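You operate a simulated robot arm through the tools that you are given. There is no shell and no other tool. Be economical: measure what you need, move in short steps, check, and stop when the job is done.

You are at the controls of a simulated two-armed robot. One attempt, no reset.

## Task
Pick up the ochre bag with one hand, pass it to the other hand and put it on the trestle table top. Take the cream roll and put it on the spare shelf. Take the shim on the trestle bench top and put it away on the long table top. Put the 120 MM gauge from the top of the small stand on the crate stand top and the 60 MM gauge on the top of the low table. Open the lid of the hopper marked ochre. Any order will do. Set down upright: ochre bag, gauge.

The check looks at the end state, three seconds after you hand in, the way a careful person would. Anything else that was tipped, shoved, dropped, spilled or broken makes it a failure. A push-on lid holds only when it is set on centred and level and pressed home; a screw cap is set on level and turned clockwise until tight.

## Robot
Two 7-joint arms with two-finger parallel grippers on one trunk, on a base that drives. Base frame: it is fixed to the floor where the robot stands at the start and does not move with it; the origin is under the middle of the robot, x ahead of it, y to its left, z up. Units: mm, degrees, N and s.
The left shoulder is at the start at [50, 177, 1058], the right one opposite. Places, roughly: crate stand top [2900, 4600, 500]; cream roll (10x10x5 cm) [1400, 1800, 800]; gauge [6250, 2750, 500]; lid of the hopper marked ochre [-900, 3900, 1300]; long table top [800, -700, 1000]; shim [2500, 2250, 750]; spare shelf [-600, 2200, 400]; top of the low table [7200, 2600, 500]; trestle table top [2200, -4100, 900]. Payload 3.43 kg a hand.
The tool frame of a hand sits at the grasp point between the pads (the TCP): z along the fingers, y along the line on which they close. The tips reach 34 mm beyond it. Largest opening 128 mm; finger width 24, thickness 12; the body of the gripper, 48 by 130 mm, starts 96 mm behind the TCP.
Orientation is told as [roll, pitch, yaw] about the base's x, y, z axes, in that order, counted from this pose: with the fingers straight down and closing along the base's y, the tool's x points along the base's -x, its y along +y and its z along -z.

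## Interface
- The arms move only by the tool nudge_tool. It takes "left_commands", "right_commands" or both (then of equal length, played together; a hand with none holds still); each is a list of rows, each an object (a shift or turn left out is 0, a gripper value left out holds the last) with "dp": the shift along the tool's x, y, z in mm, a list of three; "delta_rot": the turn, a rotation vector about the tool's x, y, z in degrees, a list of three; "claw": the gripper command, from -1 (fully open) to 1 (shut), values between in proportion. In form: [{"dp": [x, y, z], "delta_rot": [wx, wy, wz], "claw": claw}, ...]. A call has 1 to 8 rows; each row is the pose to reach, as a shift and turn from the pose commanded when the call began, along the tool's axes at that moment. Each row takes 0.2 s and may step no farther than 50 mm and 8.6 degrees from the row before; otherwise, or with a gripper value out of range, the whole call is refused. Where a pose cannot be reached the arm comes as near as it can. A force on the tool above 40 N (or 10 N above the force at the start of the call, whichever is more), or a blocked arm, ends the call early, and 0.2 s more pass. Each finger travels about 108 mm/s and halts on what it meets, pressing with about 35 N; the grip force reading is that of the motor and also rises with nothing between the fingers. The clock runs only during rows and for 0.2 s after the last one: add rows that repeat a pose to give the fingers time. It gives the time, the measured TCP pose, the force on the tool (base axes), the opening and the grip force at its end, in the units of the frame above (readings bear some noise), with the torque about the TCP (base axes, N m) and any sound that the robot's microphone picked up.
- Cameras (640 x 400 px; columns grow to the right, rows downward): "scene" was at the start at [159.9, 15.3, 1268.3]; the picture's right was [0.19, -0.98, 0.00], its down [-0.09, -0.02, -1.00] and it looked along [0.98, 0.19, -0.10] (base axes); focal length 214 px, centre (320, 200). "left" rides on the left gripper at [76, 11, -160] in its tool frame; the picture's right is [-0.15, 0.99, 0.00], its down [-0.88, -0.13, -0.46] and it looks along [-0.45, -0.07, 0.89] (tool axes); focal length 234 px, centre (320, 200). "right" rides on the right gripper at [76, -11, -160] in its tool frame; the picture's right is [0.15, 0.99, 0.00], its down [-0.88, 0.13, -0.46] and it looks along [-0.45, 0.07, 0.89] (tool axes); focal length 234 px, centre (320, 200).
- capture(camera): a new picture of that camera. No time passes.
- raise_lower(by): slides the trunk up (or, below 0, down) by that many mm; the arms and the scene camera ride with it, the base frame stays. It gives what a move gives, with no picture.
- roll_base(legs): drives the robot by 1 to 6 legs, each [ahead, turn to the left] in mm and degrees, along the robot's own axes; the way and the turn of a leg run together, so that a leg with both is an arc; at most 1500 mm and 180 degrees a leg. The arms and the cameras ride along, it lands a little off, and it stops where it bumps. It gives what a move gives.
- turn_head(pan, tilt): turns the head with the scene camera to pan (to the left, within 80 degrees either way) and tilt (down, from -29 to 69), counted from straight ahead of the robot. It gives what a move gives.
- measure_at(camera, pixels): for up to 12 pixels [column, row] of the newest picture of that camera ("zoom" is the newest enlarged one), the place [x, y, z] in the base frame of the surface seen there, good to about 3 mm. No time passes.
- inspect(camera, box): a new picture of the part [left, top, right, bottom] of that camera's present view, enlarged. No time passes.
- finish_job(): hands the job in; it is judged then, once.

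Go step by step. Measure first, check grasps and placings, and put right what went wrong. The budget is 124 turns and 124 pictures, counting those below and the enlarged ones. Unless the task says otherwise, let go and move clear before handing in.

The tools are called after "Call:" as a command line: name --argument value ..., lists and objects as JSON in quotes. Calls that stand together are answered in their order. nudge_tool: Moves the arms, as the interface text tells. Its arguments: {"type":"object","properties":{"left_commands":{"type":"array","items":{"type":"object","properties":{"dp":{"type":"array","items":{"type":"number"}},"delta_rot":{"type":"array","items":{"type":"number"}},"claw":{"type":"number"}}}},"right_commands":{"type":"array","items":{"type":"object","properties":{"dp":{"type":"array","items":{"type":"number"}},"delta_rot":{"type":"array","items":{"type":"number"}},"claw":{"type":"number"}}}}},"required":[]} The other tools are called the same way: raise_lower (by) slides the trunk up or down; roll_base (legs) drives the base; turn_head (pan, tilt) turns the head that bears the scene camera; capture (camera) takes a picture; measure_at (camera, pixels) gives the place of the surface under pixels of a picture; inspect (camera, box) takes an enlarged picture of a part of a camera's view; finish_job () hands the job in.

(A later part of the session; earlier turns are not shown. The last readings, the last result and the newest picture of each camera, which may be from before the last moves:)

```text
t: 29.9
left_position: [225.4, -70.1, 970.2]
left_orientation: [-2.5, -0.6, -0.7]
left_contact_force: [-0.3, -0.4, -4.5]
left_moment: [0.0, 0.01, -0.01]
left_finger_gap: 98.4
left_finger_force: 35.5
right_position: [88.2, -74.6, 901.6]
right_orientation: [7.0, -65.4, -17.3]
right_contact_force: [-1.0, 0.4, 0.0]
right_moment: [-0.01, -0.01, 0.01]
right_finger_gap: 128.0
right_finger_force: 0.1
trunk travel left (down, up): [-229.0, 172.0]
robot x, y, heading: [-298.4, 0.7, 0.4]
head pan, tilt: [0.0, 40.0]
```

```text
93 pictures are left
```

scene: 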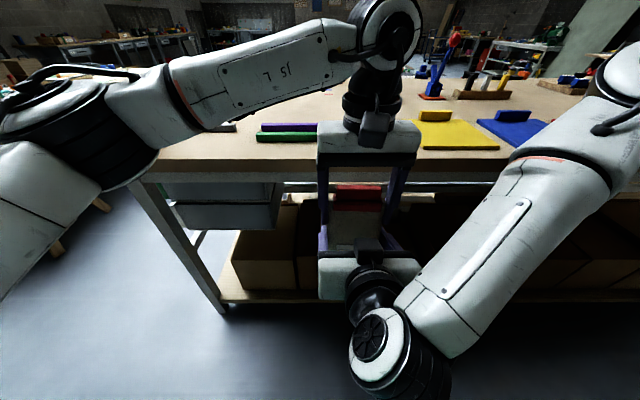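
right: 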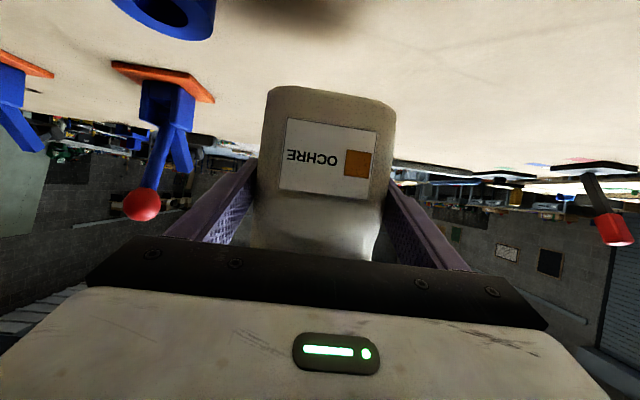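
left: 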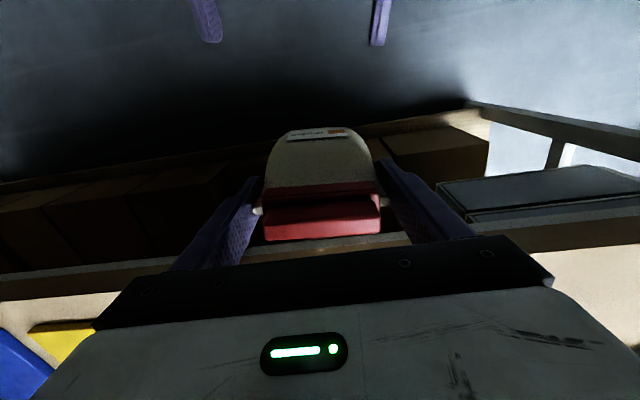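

The hands are clear. I stow both: right hand to its side turned back downward, left with the bag pulled back, levelled and raised.

Call:
nudge_tool --right_commands '[{"dp": [-10, -30, 0], "delta_rot": [0, 8, 0]}, {"dp": [-30, -60, -10], "delta_rot": [0, 16, 0]}, {"dp": [-50, -90, -20], "delta_rot": [0, 24, 0]}, {"dp": [-70, -115, -30], "delta_rot": [0, 32, 0]}, {"dp": [-90, -130, -40], "delta_rot": [0, 40, 0]}, {"dp": [-110, -130, -50], "delta_rot": [0, 48, 0]}, {"dp": [-130, -130, -60], "delta_rot": [0, 56, 0]}, {"dp": [-130, -130, -60], "delta_rot": [0, 64, 0]}]' --left_commands '[{"dp": [0, 5, -20], "delta_rot": [-1, 0, 0]}, {"dp": [10, 25, -40], "delta_rot": [-2.5, 0, 0]}, {"dp": [25, 50, -60], "delta_rot": [-2.5, 0, 0]}, {"dp": [40, 75, -80], "delta_rot": [-2.5, 0, 0]}, {"dp": [55, 100, -100], "delta_rot": [-2.5, 0, 0]}, {"dp": [70, 125, -120], "delta_rot": [-2.5, 0, 0]}, {"dp": [85, 150, -140], "delta_rot": [-2.5, 0, 0]}, {"dp": [100, 170, -160], "delta_rot": [-2.5, 0, 0]}]'

Call:
turn_head --pan -75 --tilt 10

Call:
capture --camera "scene"

```text
t: 31.7
left_position: [126.7, 109.4, 1121.2]
left_orientation: [0.0, -0.5, -0.8]
left_contact_force: [-0.6, 0.0, -4.8]
left_moment: [0.0, 0.04, -0.02]
left_finger_gap: 98.3
left_finger_force: 34.8
right_position: [60.0, -207.0, 1038.0]
right_orientation: [3.0, -1.4, -10.8]
right_contact_force: [0.1, -0.6, -0.3]
right_moment: [-0.02, -0.01, 0.02]
right_finger_gap: 128.2
right_finger_force: 0.0
right hand out of reach, approached as far as the arm can: row 1, 2, 3
trunk travel left (down, up): [-229.0, 172.0]
robot x, y, heading: [-303.7, -0.6, 0.2]
head pan, tilt: [0.0, 40.0]
```

```text
t: 33.2
left_position: [128.9, 109.9, 1119.9]
left_orientation: [0.0, -0.4, -0.7]
left_contact_force: [-0.4, 1.0, -5.0]
left_moment: [0.0, 0.07, 0.02]
left_finger_gap: 98.2
left_finger_force: 35.0
right_position: [59.3, -207.3, 1038.1]
right_orientation: [2.9, -1.6, -10.9]
right_contact_force: [0.2, 0.5, -0.3]
right_moment: [0.01, -0.02, -0.03]
right_finger_gap: 127.8
right_finger_force: 0.0
trunk travel left (down, up): [-229.0, 172.0]
robot x, y, heading: [-303.4, 0.6, 0.1]
head pan, tilt: [-75.0, 10.0]
```

```text
92 pictures are left
```

scene: 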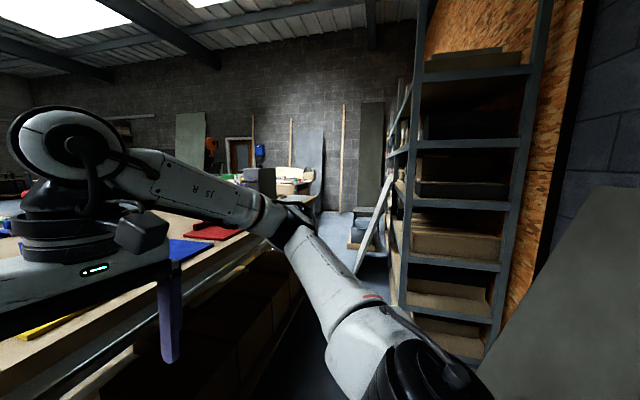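

To the right there is a corridor between the table and a rack. I measure it.

Call:
measure_at --camera "scene" --pixels '[[405, 300], [500, 330], [355, 270], [365, 222], [390, 260], [310, 205], [240, 235], [330, 300], [290, 185], [345, 190], [330, 230], [440, 340]]'

Call:
inspect --camera "scene" --box '[180, 120, 420, 290]'

Call:
turn_head --pan 75 --tilt 20

Call:
capture --camera "scene"

```text
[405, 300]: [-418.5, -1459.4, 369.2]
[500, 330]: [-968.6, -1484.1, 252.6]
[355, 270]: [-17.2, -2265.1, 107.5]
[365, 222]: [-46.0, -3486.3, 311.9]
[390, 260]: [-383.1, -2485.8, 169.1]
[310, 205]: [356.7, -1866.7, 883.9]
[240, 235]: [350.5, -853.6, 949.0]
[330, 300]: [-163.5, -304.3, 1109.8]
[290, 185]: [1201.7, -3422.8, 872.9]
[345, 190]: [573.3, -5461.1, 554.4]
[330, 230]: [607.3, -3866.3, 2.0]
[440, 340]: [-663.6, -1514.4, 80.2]
```

```text
2.35 times, centred on (300, 205) of scene
```

zoom: 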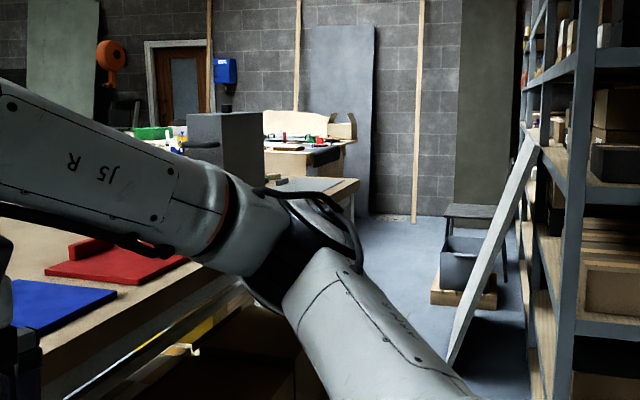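

```text
t: 35.5
left_position: [126.9, 110.5, 1119.5]
left_orientation: [0.0, -0.4, -0.7]
left_contact_force: [0.3, 0.1, -4.9]
left_moment: [0.03, 0.04, 0.01]
left_finger_gap: 98.0
left_finger_force: 35.0
right_position: [60.1, -207.8, 1038.4]
right_orientation: [2.9, -1.6, -11.0]
right_contact_force: [0.3, 0.3, -0.2]
right_moment: [-0.02, 0.04, 0.0]
right_finger_gap: 127.9
right_finger_force: 0.0
trunk travel left (down, up): [-229.0, 172.0]
robot x, y, heading: [-306.3, 0.2, 0.2]
head pan, tilt: [75.0, 20.0]
```

```text
90 pictures are left
```

scene: 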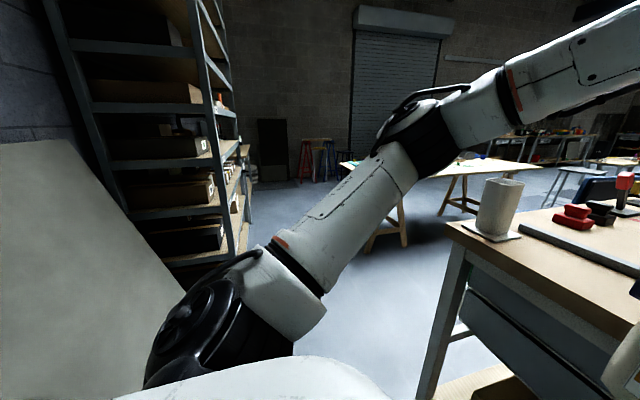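

South is too tight (plank foot at x≈−17), so I'll go round the north end of the table. I measure obstacles there.

Call:
measure_at --camera "scene" --pixels '[[450, 225], [430, 390], [330, 330], [385, 245], [455, 205], [530, 170], [240, 250], [350, 270], [200, 240], [400, 240], [490, 205], [310, 180]]'

Call:
turn_head --pan 40 --tilt 15

Call:
capture --camera "scene"

```text
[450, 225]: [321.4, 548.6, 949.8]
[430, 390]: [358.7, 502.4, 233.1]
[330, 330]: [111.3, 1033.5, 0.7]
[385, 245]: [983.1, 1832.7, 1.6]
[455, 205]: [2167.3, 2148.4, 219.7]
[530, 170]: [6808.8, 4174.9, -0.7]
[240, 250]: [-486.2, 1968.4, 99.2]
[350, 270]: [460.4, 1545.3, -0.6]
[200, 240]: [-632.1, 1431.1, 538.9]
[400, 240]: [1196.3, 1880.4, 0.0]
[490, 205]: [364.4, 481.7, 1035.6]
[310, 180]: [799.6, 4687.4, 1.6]
```

```text
t: 36.5
left_position: [128.0, 109.2, 1121.4]
left_orientation: [-0.1, -0.4, -0.7]
left_contact_force: [0.2, 0.4, -6.3]
left_moment: [-0.01, 0.0, -0.03]
left_finger_gap: 98.1
left_finger_force: 34.8
right_position: [59.7, -208.1, 1036.6]
right_orientation: [2.9, -1.6, -10.9]
right_contact_force: [0.1, 0.6, 0.7]
right_moment: [-0.03, 0.01, -0.02]
right_finger_gap: 128.0
right_finger_force: 0.2
trunk travel left (down, up): [-229.0, 172.0]
robot x, y, heading: [-300.9, -4.3, 0.3]
head pan, tilt: [40.0, 15.0]
```

```text
89 pictures are left
```

scene: 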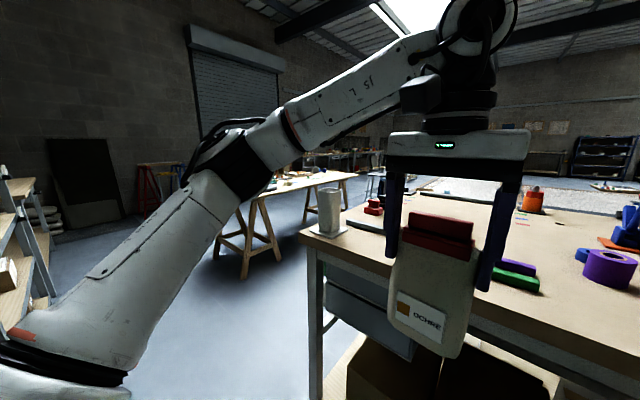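

The route north is clear: table corner at (321,549), bench legs from y≈1830. I drive round to the gap between them.

Call:
roll_base --legs '[[130, 0], [0, 90], [1080, 0], [0, -90]]'

Call:
turn_head --pan 0 --tilt 20

Call:
capture --camera "scene"

```text
t: 46.1
left_position: [-230.4, 1435.6, 1130.3]
left_orientation: [1.0, -2.4, 86.5]
left_contact_force: [0.1, -0.5, -5.2]
left_moment: [-0.06, 0.03, -0.02]
left_finger_gap: 98.1
left_finger_force: 35.3
right_position: [81.1, 1366.3, 1042.8]
right_orientation: [3.3, -2.4, 77.9]
right_contact_force: [0.3, 0.4, -0.2]
right_moment: [0.0, -0.01, 0.01]
right_finger_gap: 127.9
right_finger_force: 0.0
trunk travel left (down, up): [-229.0, 172.0]
robot x, y, heading: [-140.3, 1019.7, 89.1]
head pan, tilt: [40.0, 15.0]
stopped in leg 3: the robot was blocked; the commanded pose is now the measured one
```

```text
t: 47.2
left_position: [-230.1, 1436.3, 1131.7]
left_orientation: [0.9, -2.3, 86.7]
left_contact_force: [0.7, 0.1, -4.6]
left_moment: [-0.04, 0.01, 0.02]
left_finger_gap: 98.0
left_finger_force: 34.4
right_position: [81.1, 1366.6, 1042.4]
right_orientation: [3.5, -2.4, 77.7]
right_contact_force: [0.2, -1.2, -1.2]
right_moment: [0.0, 0.0, -0.01]
right_finger_gap: 128.0
right_finger_force: 0.0
trunk travel left (down, up): [-229.0, 172.0]
robot x, y, heading: [-137.8, 1022.2, 88.9]
head pan, tilt: [0.0, 20.0]
```

```text
88 pictures are left
```

scene: 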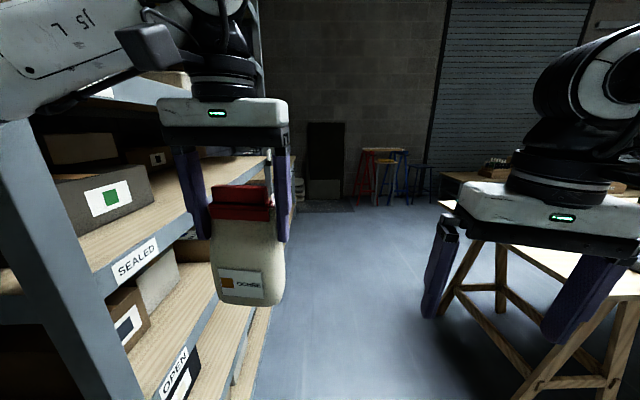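

The left elbow side met the rack. I back off 60 mm, measure the bench, and turn right away from the rack.

Call:
measure_at --camera "scene" --pixels '[[445, 180], [450, 310], [535, 385], [440, 300], [95, 260], [270, 240], [100, 390], [255, 330], [630, 265], [520, 250]]'

Call:
roll_base --legs '[[-60, 0], [0, -89]]'

Call:
capture --camera "scene"

```text
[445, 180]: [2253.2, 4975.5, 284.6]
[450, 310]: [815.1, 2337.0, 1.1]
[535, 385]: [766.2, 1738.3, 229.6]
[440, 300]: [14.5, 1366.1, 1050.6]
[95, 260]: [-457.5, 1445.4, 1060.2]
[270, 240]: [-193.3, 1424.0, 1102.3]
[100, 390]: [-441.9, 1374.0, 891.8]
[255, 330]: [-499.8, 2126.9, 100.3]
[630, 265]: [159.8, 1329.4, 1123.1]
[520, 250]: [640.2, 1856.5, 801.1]
```

```text
t: 52.0
left_position: [292.2, 1054.4, 1122.7]
left_orientation: [0.4, -1.2, -3.8]
left_contact_force: [-1.0, 0.1, -4.9]
left_moment: [-0.05, 0.06, -0.01]
left_finger_gap: 98.0
left_finger_force: 34.6
right_position: [217.7, 744.3, 1038.4]
right_orientation: [2.9, -1.6, -13.0]
right_contact_force: [0.6, 0.8, -0.1]
right_moment: [-0.01, 0.02, 0.05]
right_finger_gap: 128.2
right_finger_force: 0.0
trunk travel left (down, up): [-229.0, 172.0]
robot x, y, heading: [-138.2, 963.1, -1.6]
head pan, tilt: [0.0, 20.0]
```

```text
87 pictures are left
```

scene: 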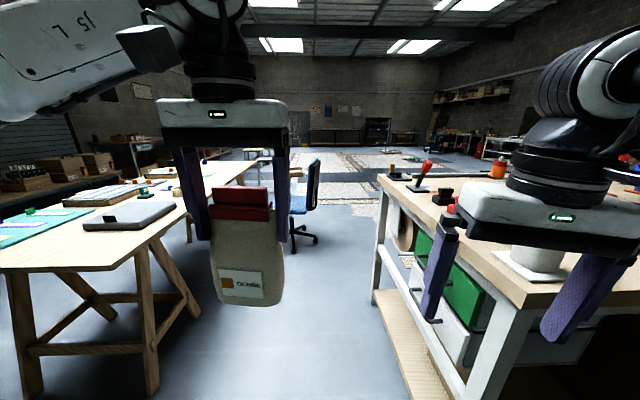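

Now heading along the gap. I measure bench edge, table side, and the chair.

Call:
measure_at --camera "scene" --pixels '[[150, 232], [200, 320], [150, 385], [375, 300], [380, 177], [520, 300], [305, 190], [305, 240], [322, 238], [255, 165], [540, 255], [420, 390]]'

Call:
inspect --camera "scene" --box '[200, 120, 500, 250]'

```text
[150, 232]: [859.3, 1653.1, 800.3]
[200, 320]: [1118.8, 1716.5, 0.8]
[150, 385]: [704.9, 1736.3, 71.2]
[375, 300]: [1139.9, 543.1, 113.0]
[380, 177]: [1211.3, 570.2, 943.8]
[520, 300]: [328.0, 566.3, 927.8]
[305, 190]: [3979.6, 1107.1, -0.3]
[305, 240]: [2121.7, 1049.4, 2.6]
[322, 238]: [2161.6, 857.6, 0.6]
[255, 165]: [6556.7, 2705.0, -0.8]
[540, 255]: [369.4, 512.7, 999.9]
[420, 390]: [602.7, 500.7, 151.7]
```

```text
2.13 times, centred on (350, 185) of scene
```

zoom: 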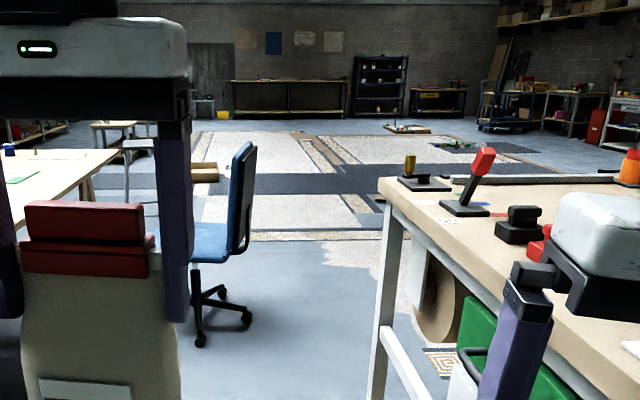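

The chair needs exact placement; I measure its feet and back.

Call:
measure_at --camera "zoom" --pixels '[[200, 340], [247, 318], [240, 200], [205, 240], [245, 150], [215, 294], [330, 270], [430, 330], [205, 170], [250, 230]]'

```text
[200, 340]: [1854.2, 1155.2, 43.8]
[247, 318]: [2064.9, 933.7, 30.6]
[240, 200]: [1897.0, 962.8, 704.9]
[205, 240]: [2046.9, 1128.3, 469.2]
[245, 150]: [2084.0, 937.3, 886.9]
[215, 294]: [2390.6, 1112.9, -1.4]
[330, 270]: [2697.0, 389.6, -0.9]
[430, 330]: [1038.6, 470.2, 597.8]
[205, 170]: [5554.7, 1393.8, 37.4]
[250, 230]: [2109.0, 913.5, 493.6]
```

Chair occupies x 1854–2150, y 913–1200. I raise the trunk so the hands clear tabletop items, then pass diagonally between the table corner and chair.

Call:
raise_lower --by 150

Call:
roll_base --legs '[[0, 3], [1500, 0], [0, -46], [750, 0], [0, -45]]'

Call:
capture --camera "scene"

```text
t: 53.8
left_position: [290.9, 1054.9, 1272.9]
left_orientation: [0.5, -1.0, -3.8]
left_contact_force: [-0.7, -0.2, -4.8]
left_moment: [0.01, 0.02, 0.01]
left_finger_gap: 97.9
left_finger_force: 35.0
right_position: [215.7, 742.4, 1188.6]
right_orientation: [2.8, -1.7, -13.0]
right_contact_force: [-0.7, 0.7, 0.9]
right_moment: [0.0, -0.04, -0.01]
right_finger_gap: 127.8
right_finger_force: 0.0
trunk travel left (down, up): [-379.0, 22.0]
robot x, y, heading: [-140.7, 961.5, -1.7]
head pan, tilt: [0.0, 20.0]
```

```text
t: 69.5
left_position: [2008.5, 29.6, 1271.8]
left_orientation: [0.4, -1.1, -91.8]
left_contact_force: [0.8, 0.9, -4.9]
left_moment: [0.06, 0.0, 0.03]
left_finger_gap: 98.1
left_finger_force: 35.2
right_position: [1694.5, 93.7, 1186.7]
right_orientation: [3.0, -1.6, -100.9]
right_contact_force: [0.2, -0.1, 0.4]
right_moment: [0.01, 0.02, -0.01]
right_finger_gap: 128.4
right_finger_force: 0.1
trunk travel left (down, up): [-379.0, 22.0]
robot x, y, heading: [1898.6, 453.5, -89.9]
head pan, tilt: [0.0, 20.0]
```

```text
85 pictures are left
```

scene: 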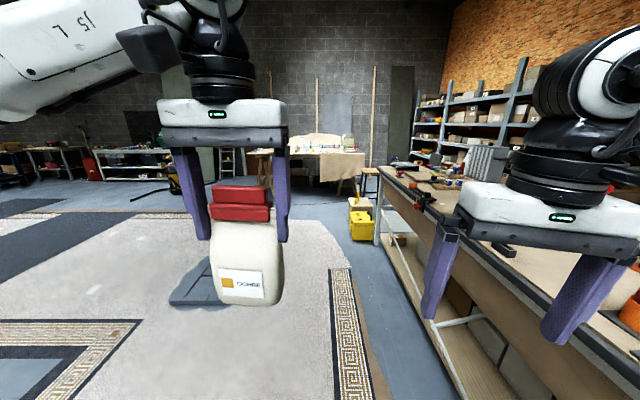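

The trestle table is ahead at (320,150), with a mop bucket at (362,225). I measure and zoom.

Call:
measure_at --camera "scene" --pixels '[[320, 153], [270, 153], [360, 153], [362, 228], [375, 240], [345, 340], [195, 298], [300, 300], [335, 240], [255, 150], [370, 175], [300, 200]]'

Call:
inspect --camera "scene" --box '[230, 120, 430, 250]'

Call:
inspect --camera "scene" --box '[120, 180, 420, 400]'

```text
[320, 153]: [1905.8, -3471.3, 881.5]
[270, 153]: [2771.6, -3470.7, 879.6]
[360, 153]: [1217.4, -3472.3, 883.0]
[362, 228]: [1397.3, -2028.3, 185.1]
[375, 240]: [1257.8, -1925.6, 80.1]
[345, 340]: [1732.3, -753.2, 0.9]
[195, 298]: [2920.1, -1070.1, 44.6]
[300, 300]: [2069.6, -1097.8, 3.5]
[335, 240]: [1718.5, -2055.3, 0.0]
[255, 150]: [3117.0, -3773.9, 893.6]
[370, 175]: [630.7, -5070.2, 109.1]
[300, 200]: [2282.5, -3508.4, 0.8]
```

```text
3.08 times, centred on (330, 185) of scene
```

zoom: 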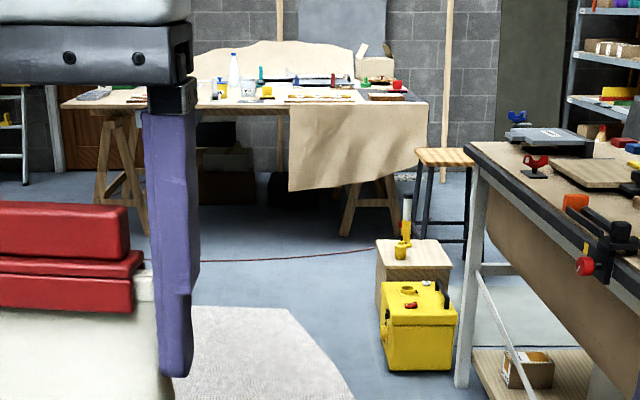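

```text
1.82 times, centred on (270, 290) of scene
```

zoom: 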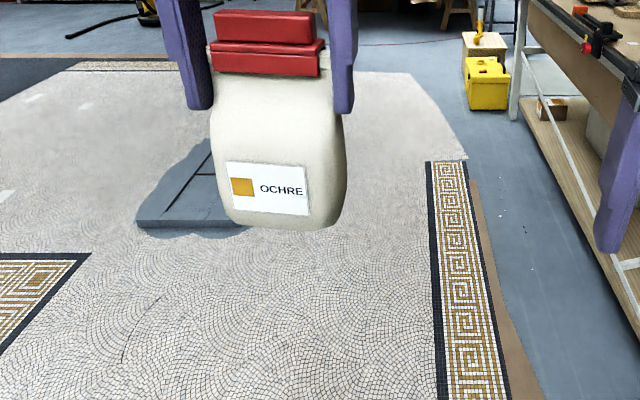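

The way ahead along x≈1900 is clear floor (mosaic flush with the ground). I drive to y≈−2800 and look at the table top.

Call:
roll_base --legs '[[1500, 0], [1500, 0], [250, 0]]'

Call:
turn_head --pan 0 --tilt 30

Call:
capture --camera "scene"

```text
t: 85.4
left_position: [2062.2, -3221.7, 1272.7]
left_orientation: [0.5, -1.1, -90.3]
left_contact_force: [-0.8, -0.9, -4.4]
left_moment: [0.05, 0.03, -0.01]
left_finger_gap: 98.2
left_finger_force: 35.0
right_position: [1748.4, -3164.3, 1187.1]
right_orientation: [2.9, -1.5, -99.5]
right_contact_force: [-0.1, -0.7, -0.6]
right_moment: [0.03, -0.01, -0.01]
right_finger_gap: 127.9
right_finger_force: 0.0
trunk travel left (down, up): [-379.0, 22.0]
robot x, y, heading: [1944.9, -2797.2, -88.7]
head pan, tilt: [0.0, 20.0]
```

```text
t: 86.1
left_position: [2063.3, -3221.1, 1273.6]
left_orientation: [0.4, -1.3, -90.4]
left_contact_force: [0.0, 0.6, -4.3]
left_moment: [0.04, 0.04, -0.02]
left_finger_gap: 98.0
left_finger_force: 35.0
right_position: [1749.1, -3163.9, 1188.5]
right_orientation: [2.8, -1.7, -99.5]
right_contact_force: [0.6, -0.5, -0.3]
right_moment: [-0.01, 0.0, 0.01]
right_finger_gap: 128.1
right_finger_force: 0.0
trunk travel left (down, up): [-379.0, 22.0]
robot x, y, heading: [1946.0, -2800.8, -88.4]
head pan, tilt: [0.0, 30.0]
```

```text
82 pictures are left
```

scene: 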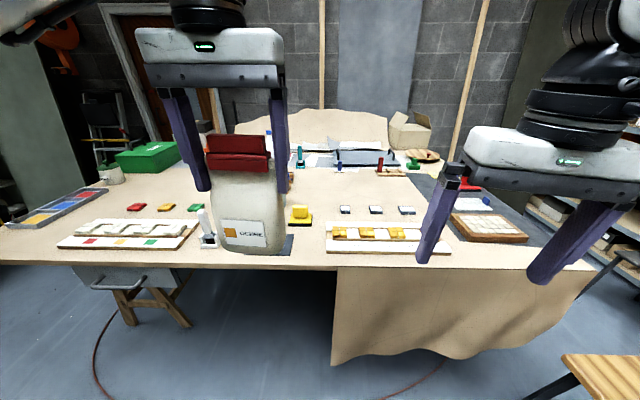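

I look for a free spot: the area around (330,190) and (390,195) seems open. I measure and enlarge.

Call:
measure_at --camera "scene" --pixels '[[320, 190], [380, 190], [310, 240], [345, 208], [300, 213], [330, 265], [170, 195], [130, 260], [290, 250], [310, 255], [375, 165], [410, 195]]'

Call:
inspect --camera "scene" --box '[180, 130, 480, 290]'

Call:
capture --camera "left"

```text
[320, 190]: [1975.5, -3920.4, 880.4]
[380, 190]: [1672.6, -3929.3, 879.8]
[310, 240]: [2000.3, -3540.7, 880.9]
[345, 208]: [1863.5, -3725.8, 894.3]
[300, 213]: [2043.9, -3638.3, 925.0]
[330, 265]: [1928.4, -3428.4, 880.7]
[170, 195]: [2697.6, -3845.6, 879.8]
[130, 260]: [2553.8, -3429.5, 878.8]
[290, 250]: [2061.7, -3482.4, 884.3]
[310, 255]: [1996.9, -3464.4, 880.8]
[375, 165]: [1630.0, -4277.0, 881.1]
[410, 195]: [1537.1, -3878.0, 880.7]
```

```text
2.13 times, centred on (330, 210) of scene
```

zoom: 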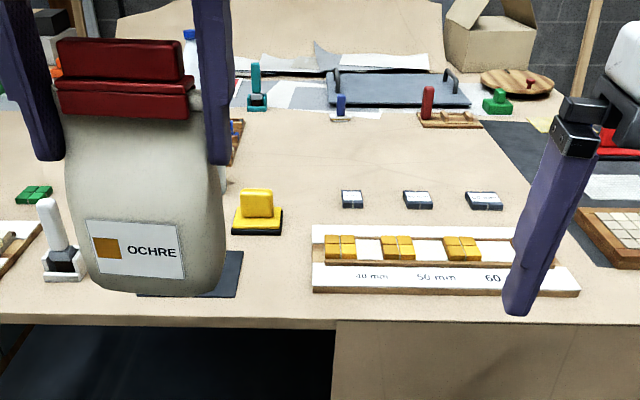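

```text
80 pictures are left
```

left: 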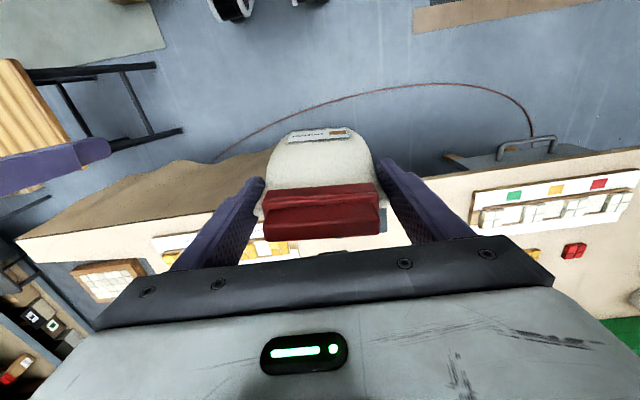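

The front strip by the trays is tight; the left camera shows free table right of the bag (410–465, 190–240). I measure there.

Call:
measure_at --camera "left" --pixels '[[445, 180], [440, 200], [460, 225], [475, 200], [485, 235], [530, 255], [500, 165], [440, 165], [575, 250], [520, 245]]'

Call:
turn_head --pan 30 --tilt 35

Call:
capture --camera "scene"

```text
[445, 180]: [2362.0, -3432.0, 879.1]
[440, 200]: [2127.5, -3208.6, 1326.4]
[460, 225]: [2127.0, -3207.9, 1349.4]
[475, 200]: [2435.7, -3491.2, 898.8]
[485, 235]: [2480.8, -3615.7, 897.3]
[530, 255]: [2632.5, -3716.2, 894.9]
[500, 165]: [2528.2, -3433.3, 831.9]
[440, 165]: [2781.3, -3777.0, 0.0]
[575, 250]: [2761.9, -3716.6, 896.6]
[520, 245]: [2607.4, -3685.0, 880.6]
```

```text
t: 87.1
left_position: [2063.6, -3221.8, 1272.9]
left_orientation: [0.5, -1.2, -90.5]
left_contact_force: [-0.5, -0.7, -4.3]
left_moment: [0.06, 0.01, -0.02]
left_finger_gap: 98.0
left_finger_force: 34.9
right_position: [1747.9, -3163.1, 1187.8]
right_orientation: [2.8, -1.6, -99.6]
right_contact_force: [-0.2, 0.2, -0.5]
right_moment: [0.0, -0.01, 0.05]
right_finger_gap: 128.0
right_finger_force: 0.1
trunk travel left (down, up): [-379.0, 22.0]
robot x, y, heading: [1943.8, -2795.8, -88.4]
head pan, tilt: [30.0, 35.0]
```

```text
79 pictures are left
```

scene: 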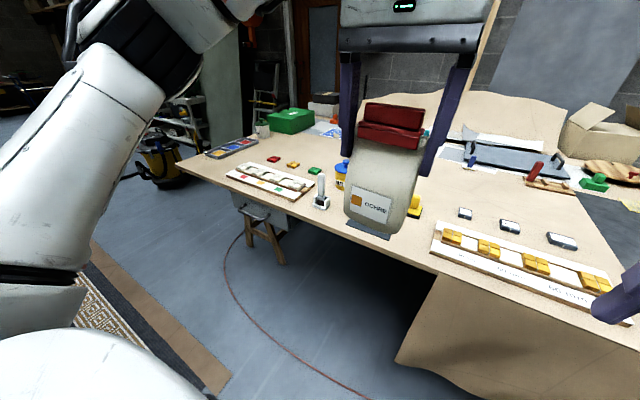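

I measure the gap edges between the dark slab and the yellow-tile tray, and other spots.

Call:
inspect --camera "scene" --box '[280, 150, 480, 275]'

Call:
measure_at --camera "zoom" --pixels '[[210, 250], [210, 270], [345, 290], [350, 272], [488, 260], [480, 310], [425, 235], [415, 205], [430, 200], [420, 285], [130, 200], [90, 160]]'

```text
3.20 times, centred on (380, 212) of scene
```

zoom: 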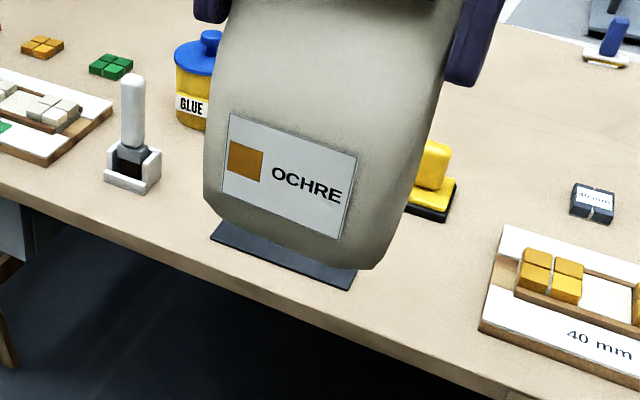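

```text
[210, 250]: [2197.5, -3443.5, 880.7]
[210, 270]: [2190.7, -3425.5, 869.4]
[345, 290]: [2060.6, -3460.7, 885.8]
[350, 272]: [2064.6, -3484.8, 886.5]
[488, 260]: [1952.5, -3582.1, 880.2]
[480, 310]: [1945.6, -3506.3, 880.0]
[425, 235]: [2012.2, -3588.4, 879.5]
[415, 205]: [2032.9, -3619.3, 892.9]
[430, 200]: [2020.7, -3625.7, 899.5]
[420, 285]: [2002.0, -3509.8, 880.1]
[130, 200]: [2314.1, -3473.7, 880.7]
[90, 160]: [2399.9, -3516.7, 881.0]
```

A 112 mm gap (x 1948–2060) in front of the yellow gauge suits the bag at (2004,-3510). I drive 250 mm closer and shift the hand over it.

Call:
roll_base --legs '[[250, -1]]'

```text
t: 88.9
left_position: [2061.3, -3476.0, 1271.7]
left_orientation: [0.4, -1.1, -91.3]
left_contact_force: [-0.4, -0.3, -4.2]
left_moment: [0.06, -0.02, 0.01]
left_finger_gap: 97.9
left_finger_force: 34.9
right_position: [1748.1, -3414.0, 1188.0]
right_orientation: [2.9, -1.6, -100.3]
right_contact_force: [0.6, -0.4, -0.6]
right_moment: [0.05, 0.01, 0.01]
right_finger_gap: 128.0
right_finger_force: 0.0
trunk travel left (down, up): [-379.0, 22.0]
robot x, y, heading: [1950.4, -3052.4, -89.4]
head pan, tilt: [30.0, 35.0]
```

I shift over the gap and lower to about 35 mm above the table for a check.

Call:
nudge_tool --left_commands '[{"dp": [-15, -25, 20], "delta_rot": [0, 0.8, -1.3]}, {"dp": [-34, -57, 40], "delta_rot": [0, 0.8, -1.3]}, {"dp": [-34, -57, 85], "delta_rot": [0, 0.8, -1.3]}, {"dp": [-34, -57, 130], "delta_rot": [0, 0.8, -1.3]}, {"dp": [-34, -57, 175], "delta_rot": [0, 0.8, -1.3]}, {"dp": [-34, -57, 220], "delta_rot": [0, 0.8, -1.3]}, {"dp": [-34, -57, 220], "delta_rot": [0, 0.8, -1.3]}]'

Call:
turn_head --pan -5 --tilt 50

Call:
capture --camera "scene"

Call:
capture --camera "left"

```text
t: 90.5
left_position: [2007.8, -3511.3, 1054.5]
left_orientation: [0.4, -0.3, -90.0]
left_contact_force: [0.1, 1.3, -4.4]
left_moment: [0.03, -0.01, 0.04]
left_finger_gap: 98.0
left_finger_force: 34.7
right_position: [1748.4, -3415.0, 1187.3]
right_orientation: [2.9, -1.6, -100.4]
right_contact_force: [1.1, 0.3, -0.4]
right_moment: [0.03, 0.01, -0.03]
right_finger_gap: 127.8
right_finger_force: 0.1
trunk travel left (down, up): [-379.0, 22.0]
robot x, y, heading: [1949.4, -3046.5, -89.4]
head pan, tilt: [30.0, 35.0]
```

```text
t: 91.5
left_position: [2008.3, -3512.3, 1054.4]
left_orientation: [0.5, -0.4, -90.0]
left_contact_force: [0.0, 0.8, -5.2]
left_moment: [0.03, -0.03, 0.01]
left_finger_gap: 98.2
left_finger_force: 34.9
right_position: [1748.1, -3414.6, 1188.0]
right_orientation: [2.9, -1.5, -100.4]
right_contact_force: [0.5, 1.3, -0.7]
right_moment: [0.02, -0.01, 0.01]
right_finger_gap: 128.2
right_finger_force: 0.1
trunk travel left (down, up): [-379.0, 22.0]
robot x, y, heading: [1951.7, -3049.6, -89.2]
head pan, tilt: [-5.0, 50.0]
```

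```text
77 pictures are left
```

scene: 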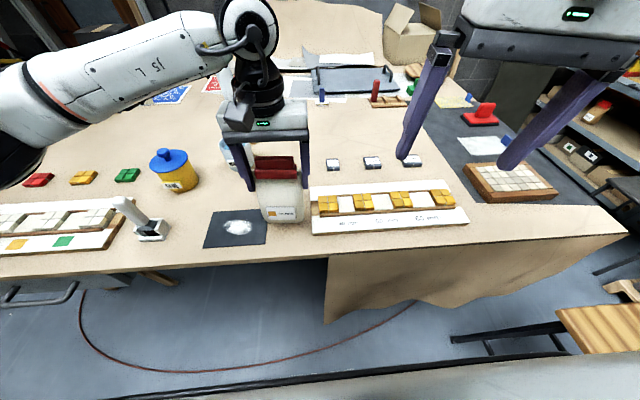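

```text
76 pictures are left
```

left: 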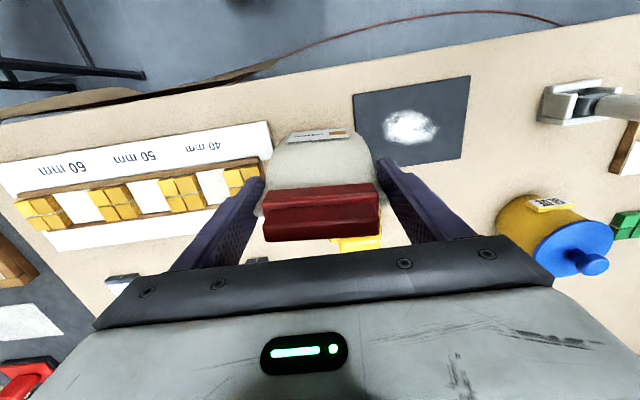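

The bag hovers between slab and tray. I enlarge to check base margins.

Call:
inspect --camera "scene" --box '[190, 140, 350, 260]'

Call:
measure_at --camera "zoom" --pixels '[[300, 318], [445, 318], [305, 310], [438, 310], [302, 420], [310, 300], [490, 360], [488, 310], [270, 330], [330, 335], [420, 330], [370, 350]]'

```text
3.33 times, centred on (270, 200) of scene
```

zoom: 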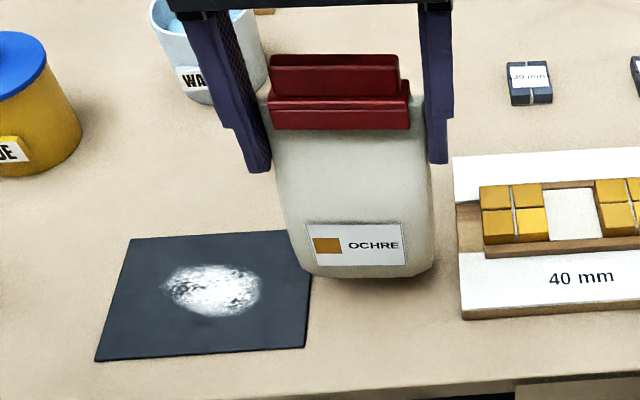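

```text
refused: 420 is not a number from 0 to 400
```

Call:
measure_at --camera "zoom" --pixels '[[302, 345], [312, 285], [463, 315], [456, 215], [288, 240], [434, 255], [305, 268], [420, 272], [360, 273], [278, 170], [430, 175]]'

```text
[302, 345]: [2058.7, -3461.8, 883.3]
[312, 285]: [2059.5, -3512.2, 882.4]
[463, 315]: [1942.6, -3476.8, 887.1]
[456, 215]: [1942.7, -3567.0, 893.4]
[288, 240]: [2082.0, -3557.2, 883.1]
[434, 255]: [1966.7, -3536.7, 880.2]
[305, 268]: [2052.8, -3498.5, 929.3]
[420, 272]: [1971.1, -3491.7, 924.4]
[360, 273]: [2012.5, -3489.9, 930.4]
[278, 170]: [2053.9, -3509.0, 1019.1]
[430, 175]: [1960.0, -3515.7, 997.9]
```

Gap x 1942–2059, bag centre ≈2007. I shift 6 mm and lower until it rests.

Call:
nudge_tool --left_commands '[{"dp": [0, -6, 10]}, {"dp": [0, -6, 22]}, {"dp": [0, -6, 32]}, {"dp": [0, -6, 38]}]'

```text
t: 92.5
left_position: [2001.5, -3512.9, 1017.0]
left_orientation: [0.4, -0.5, -90.0]
left_contact_force: [1.2, 1.0, 3.1]
left_moment: [0.22, 0.14, -0.04]
left_finger_gap: 98.0
left_finger_force: 34.6
right_position: [1748.5, -3414.1, 1188.1]
right_orientation: [2.9, -1.6, -100.4]
right_contact_force: [-0.6, 0.1, 0.2]
right_moment: [-0.02, 0.01, 0.03]
right_finger_gap: 128.2
right_finger_force: 0.1
trunk travel left (down, up): [-379.0, 22.0]
robot x, y, heading: [1948.8, -3051.9, -89.5]
head pan, tilt: [-5.0, 50.0]
```

The force flipped to +3 N: the bag rests. I open and rise straight up.

Call:
nudge_tool --left_commands '[{"claw": -0.9}, {"claw": -0.9}, {"dp": [0, 0, -40]}, {"dp": [0, 0, -80]}, {"dp": [0, 0, -120]}, {"dp": [0, 0, -165]}, {"dp": [0, 0, -210]}]'

Call:
inspect --camera "scene" --box '[160, 110, 360, 260]'

```text
t: 94.1
left_position: [1999.6, -3511.3, 1228.5]
left_orientation: [0.5, -0.4, -90.2]
left_contact_force: [-0.9, 0.2, -1.0]
left_moment: [-0.03, -0.02, 0.01]
left_finger_gap: 121.5
left_finger_force: 0.1
right_position: [1747.4, -3413.6, 1187.9]
right_orientation: [3.0, -1.7, -100.4]
right_contact_force: [-0.4, 0.8, -0.3]
right_moment: [-0.02, 0.0, -0.01]
right_finger_gap: 127.8
right_finger_force: 0.1
trunk travel left (down, up): [-379.0, 22.0]
robot x, y, heading: [1950.5, -3049.3, -89.5]
head pan, tilt: [-5.0, 50.0]
```

```text
2.67 times, centred on (260, 185) of scene
```

zoom: 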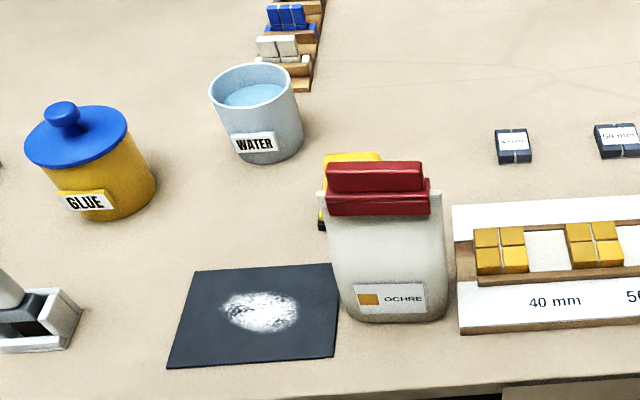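

The bag stands upright in the gap, free. I retract and drive back, turn north and look.

Call:
nudge_tool --left_commands '[{"dp": [40, 20, 0]}, {"dp": [80, 40, 0]}, {"dp": [110, 60, 0]}]'

Call:
roll_base --legs '[[-700, 0], [0, 180], [1500, 0], [900, 0]]'

Call:
turn_head --pan 0 --tilt 15

Call:
capture --camera "scene"

```text
t: 94.9
left_position: [2057.1, -3401.3, 1225.9]
left_orientation: [0.5, -0.4, -89.9]
left_contact_force: [0.6, 0.7, -0.7]
left_moment: [-0.03, 0.02, -0.01]
left_finger_gap: 121.7
left_finger_force: 0.1
right_position: [1749.5, -3412.9, 1189.4]
right_orientation: [2.9, -1.7, -100.4]
right_contact_force: [0.4, 0.8, -0.3]
right_moment: [0.01, -0.01, 0.01]
right_finger_gap: 128.0
right_finger_force: 0.1
trunk travel left (down, up): [-379.0, 22.0]
robot x, y, heading: [1949.4, -3048.5, -89.2]
head pan, tilt: [-5.0, 50.0]
```

```text
t: 117.8
left_position: [1851.4, 462.4, 1225.6]
left_orientation: [0.4, -0.3, 89.7]
left_contact_force: [0.1, 0.7, 0.0]
left_moment: [-0.01, 0.0, -0.02]
left_finger_gap: 121.6
left_finger_force: 0.0
right_position: [2158.6, 472.1, 1187.6]
right_orientation: [3.0, -1.6, 79.3]
right_contact_force: [0.2, 0.2, -0.5]
right_moment: [0.01, -0.01, -0.01]
right_finger_gap: 128.0
right_finger_force: 0.1
trunk travel left (down, up): [-379.0, 22.0]
robot x, y, heading: [1958.1, 106.7, 90.3]
head pan, tilt: [-5.0, 50.0]
```

```text
t: 118.8
left_position: [1851.7, 461.8, 1225.8]
left_orientation: [0.5, -0.4, 89.7]
left_contact_force: [-0.3, 0.0, -0.2]
left_moment: [-0.02, 0.03, 0.0]
left_finger_gap: 121.7
left_finger_force: 0.0
right_position: [2156.4, 471.7, 1187.5]
right_orientation: [3.0, -1.6, 79.3]
right_contact_force: [0.0, 0.1, 0.4]
right_moment: [0.01, -0.01, 0.0]
right_finger_gap: 128.3
right_finger_force: 0.1
trunk travel left (down, up): [-379.0, 22.0]
robot x, y, heading: [1951.9, 108.9, 90.4]
head pan, tilt: [0.0, 15.0]
```

```text
73 pictures are left
```

scene: 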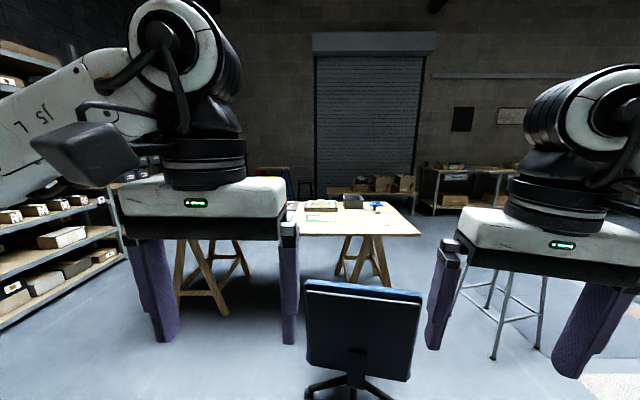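

The bench's far end is at column ~420, with a stool at (500,300). I enlarge and measure.

Call:
inspect --camera "scene" --box '[280, 175, 440, 275]'

Call:
measure_at --camera "scene" --pixels '[[418, 233], [408, 205], [377, 210], [352, 205], [325, 222], [388, 285], [495, 355], [540, 345], [460, 320], [355, 380], [320, 208], [520, 275]]'

```text
4.00 times, centred on (360, 225) of scene
```

zoom: 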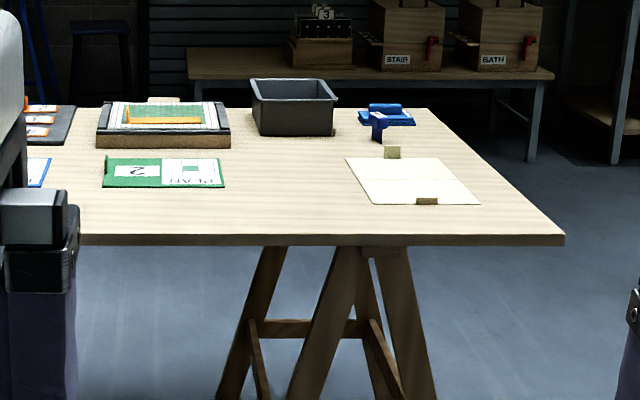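

```text
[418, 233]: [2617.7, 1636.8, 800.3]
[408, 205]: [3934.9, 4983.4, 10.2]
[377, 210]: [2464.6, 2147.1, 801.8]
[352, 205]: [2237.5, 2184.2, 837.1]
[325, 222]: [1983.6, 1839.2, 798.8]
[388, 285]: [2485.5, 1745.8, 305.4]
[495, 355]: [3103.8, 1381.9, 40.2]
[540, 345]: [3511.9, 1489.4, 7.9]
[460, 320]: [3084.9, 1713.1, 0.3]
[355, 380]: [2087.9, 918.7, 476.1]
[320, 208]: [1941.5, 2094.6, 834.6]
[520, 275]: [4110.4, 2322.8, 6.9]
```

I don't yet clearly see which piece is the shim. I'll route around the stool to the bench's east end; first turn right and look.

Call:
roll_base --legs '[[0, -66]]'

Call:
capture --camera "scene"

```text
t: 122.1
left_position: [2234.6, 345.4, 1226.1]
left_orientation: [0.6, -0.4, 23.5]
left_contact_force: [0.5, 0.1, -0.5]
left_moment: [0.0, 0.0, -0.02]
left_finger_gap: 121.4
left_finger_force: 0.0
right_position: [2366.6, 67.5, 1187.4]
right_orientation: [3.0, -1.6, 13.0]
right_contact_force: [-0.3, 0.0, -0.4]
right_moment: [0.02, -0.03, 0.0]
right_finger_gap: 127.7
right_finger_force: 0.1
trunk travel left (down, up): [-379.0, 22.0]
robot x, y, heading: [1953.2, 112.7, 24.2]
head pan, tilt: [0.0, 15.0]
```

```text
71 pictures are left
```

scene: 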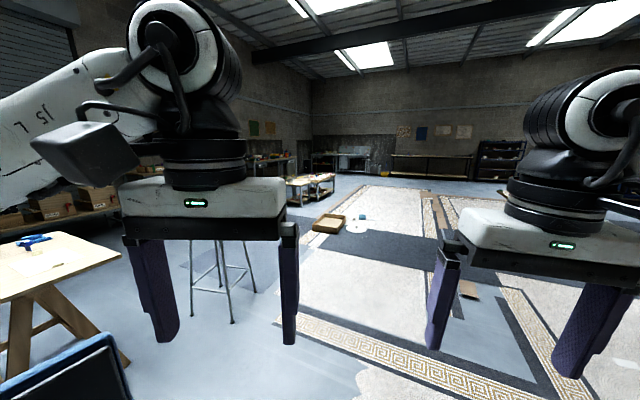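

Call:
measure_at --camera "scene" --pixels '[[253, 291], [232, 321], [191, 288], [330, 228], [357, 228], [300, 205], [300, 300], [120, 255], [60, 238], [290, 195]]'

```text
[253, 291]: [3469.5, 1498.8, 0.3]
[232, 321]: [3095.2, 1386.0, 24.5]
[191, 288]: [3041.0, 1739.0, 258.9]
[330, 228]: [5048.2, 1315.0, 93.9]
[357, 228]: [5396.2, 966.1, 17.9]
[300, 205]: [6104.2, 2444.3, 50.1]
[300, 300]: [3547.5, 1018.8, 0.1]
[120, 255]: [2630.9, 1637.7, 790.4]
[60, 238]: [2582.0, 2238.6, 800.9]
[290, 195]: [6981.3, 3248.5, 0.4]
```

Stool's east edge is x≈3480; I drive around it and face the bench end from the east.

Call:
roll_base --legs '[[1500, 0], [560, 0], [0, 66], [1200, 0], [0, 90], [650, 0]]'

Call:
turn_head --pan 0 --tilt 30

Call:
capture --camera "scene"

Call:
inspect --camera "scene" --box '[240, 130, 440, 255]'

```text
t: 147.8
left_position: [2727.8, 2066.2, 1227.0]
left_orientation: [0.5, -0.4, 178.4]
left_contact_force: [-0.4, -0.5, -0.4]
left_moment: [0.04, -0.01, -0.02]
left_finger_gap: 121.6
left_finger_force: 0.0
right_position: [2726.5, 2374.1, 1188.4]
right_orientation: [3.0, -1.7, 168.0]
right_contact_force: [-0.3, 0.2, 0.5]
right_moment: [0.0, 0.02, -0.04]
right_finger_gap: 127.7
right_finger_force: 0.0
trunk travel left (down, up): [-379.0, 22.0]
robot x, y, heading: [3082.7, 2160.6, 179.3]
head pan, tilt: [0.0, 15.0]
```

```text
t: 148.6
left_position: [2729.0, 2066.8, 1227.9]
left_orientation: [0.5, -0.4, 178.4]
left_contact_force: [0.4, -0.5, 0.0]
left_moment: [-0.01, 0.01, -0.03]
left_finger_gap: 121.6
left_finger_force: 0.0
right_position: [2725.9, 2373.5, 1187.8]
right_orientation: [3.0, -1.6, 168.0]
right_contact_force: [-0.2, 0.1, 0.1]
right_moment: [0.05, 0.01, -0.01]
right_finger_gap: 127.9
right_finger_force: 0.0
trunk travel left (down, up): [-379.0, 22.0]
robot x, y, heading: [3085.1, 2163.3, 179.3]
head pan, tilt: [0.0, 30.0]
```

```text
70 pictures are left
```

scene: 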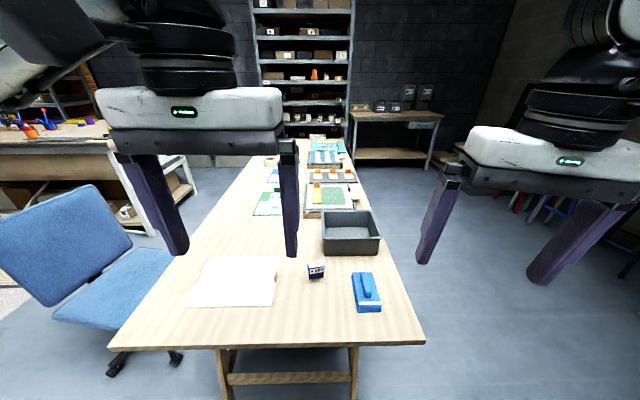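

```text
3.20 times, centred on (340, 192) of scene
```

zoom: 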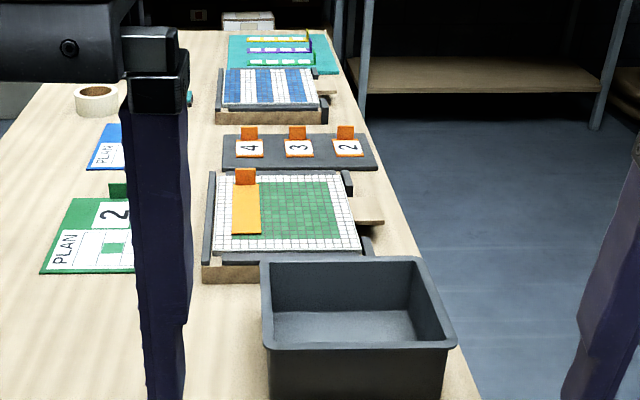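

The labelled block at (316,271) may be the shim. I enlarge.

Call:
inspect --camera "scene" --box '[180, 240, 420, 350]'

Call:
measure_at --camera "zoom" --pixels '[[363, 80], [345, 90], [385, 85], [363, 68], [360, 105], [490, 140], [480, 90], [530, 185], [345, 100], [470, 180], [640, 265], [150, 110]]'

```text
2.67 times, centred on (300, 295) of scene
```

zoom: 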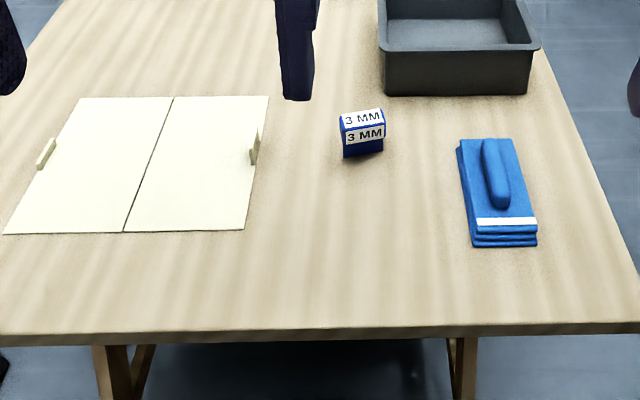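

```text
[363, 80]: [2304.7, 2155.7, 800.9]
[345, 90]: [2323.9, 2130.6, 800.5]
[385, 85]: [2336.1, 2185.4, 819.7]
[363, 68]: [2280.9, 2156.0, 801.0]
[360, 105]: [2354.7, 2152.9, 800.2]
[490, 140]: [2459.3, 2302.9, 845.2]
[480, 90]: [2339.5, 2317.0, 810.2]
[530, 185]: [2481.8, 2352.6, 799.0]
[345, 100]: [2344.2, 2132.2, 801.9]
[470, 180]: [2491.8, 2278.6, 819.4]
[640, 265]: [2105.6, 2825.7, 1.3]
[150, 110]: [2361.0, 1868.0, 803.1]
```

The blue block labelled "3 MM" is the shim. I measure it precisely.

Call:
measure_at --camera "zoom" --pixels '[[342, 118], [382, 112], [362, 118], [362, 136], [345, 130], [384, 128], [346, 153], [382, 149], [362, 150], [363, 160]]'

Call:
capture --camera "left"

```text
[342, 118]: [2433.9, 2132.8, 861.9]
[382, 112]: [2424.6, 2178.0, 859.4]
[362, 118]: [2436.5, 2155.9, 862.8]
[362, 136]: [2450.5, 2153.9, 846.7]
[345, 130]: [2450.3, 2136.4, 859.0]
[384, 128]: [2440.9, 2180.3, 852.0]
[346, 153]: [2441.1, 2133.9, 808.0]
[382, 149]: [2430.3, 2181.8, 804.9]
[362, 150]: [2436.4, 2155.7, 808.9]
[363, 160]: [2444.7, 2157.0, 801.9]
```

```text
67 pictures are left
```

left: 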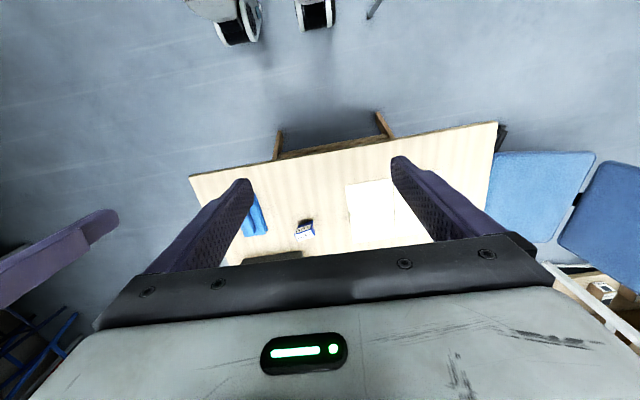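

Shim: about 48 mm wide at (2437,2157), top z 861, turned ~12°. I drive 180 mm in, hover the left hand over it and check.

Call:
roll_base --legs '[[180, 0]]'

Call:
nudge_tool --left_commands '[{"dp": [-35, -25, 20], "delta_rot": [0, 0, -5]}, {"dp": [-70, -50, 40], "delta_rot": [0, 0, -10]}, {"dp": [-100, -80, 60], "delta_rot": [0, 0, -14]}, {"dp": [-110, -92, 105], "delta_rot": [0, 0, -14]}, {"dp": [-110, -92, 150], "delta_rot": [0, 0, -14]}, {"dp": [-110, -92, 195], "delta_rot": [0, 0, -14]}, {"dp": [-110, -92, 240], "delta_rot": [0, 0, -14]}, {"dp": [-110, -92, 240], "delta_rot": [0, 0, -14]}]'

Call:
capture --camera "left"

```text
t: 150.1
left_position: [2548.8, 2071.9, 1226.1]
left_orientation: [0.5, -0.4, 178.2]
left_contact_force: [-0.1, 0.0, -0.3]
left_moment: [0.01, -0.02, 0.03]
left_finger_gap: 121.5
left_finger_force: 0.1
right_position: [2547.4, 2378.3, 1187.1]
right_orientation: [2.8, -1.5, 167.8]
right_contact_force: [-0.3, 0.5, 0.1]
right_moment: [0.01, -0.03, 0.0]
right_finger_gap: 128.2
right_finger_force: 0.0
trunk travel left (down, up): [-379.0, 22.0]
robot x, y, heading: [2902.3, 2162.7, 179.1]
head pan, tilt: [0.0, 30.0]
```

```text
t: 151.9
left_position: [2445.1, 2159.8, 986.6]
left_orientation: [0.4, -0.7, -167.9]
left_contact_force: [0.6, 0.2, 0.7]
left_moment: [0.0, 0.0, -0.03]
left_finger_gap: 121.6
left_finger_force: 0.1
right_position: [2548.0, 2377.9, 1187.9]
right_orientation: [3.0, -1.6, 167.9]
right_contact_force: [0.6, -0.2, 0.1]
right_moment: [0.02, 0.01, 0.02]
right_finger_gap: 128.2
right_finger_force: 0.0
trunk travel left (down, up): [-379.0, 22.0]
robot x, y, heading: [2908.1, 2163.3, 179.0]
head pan, tilt: [0.0, 30.0]
```

```text
66 pictures are left
```

left: 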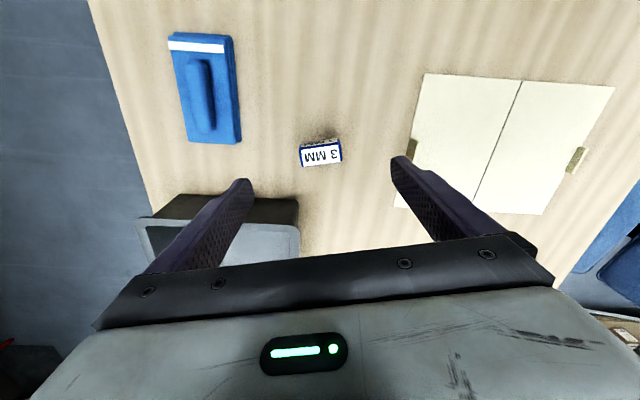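

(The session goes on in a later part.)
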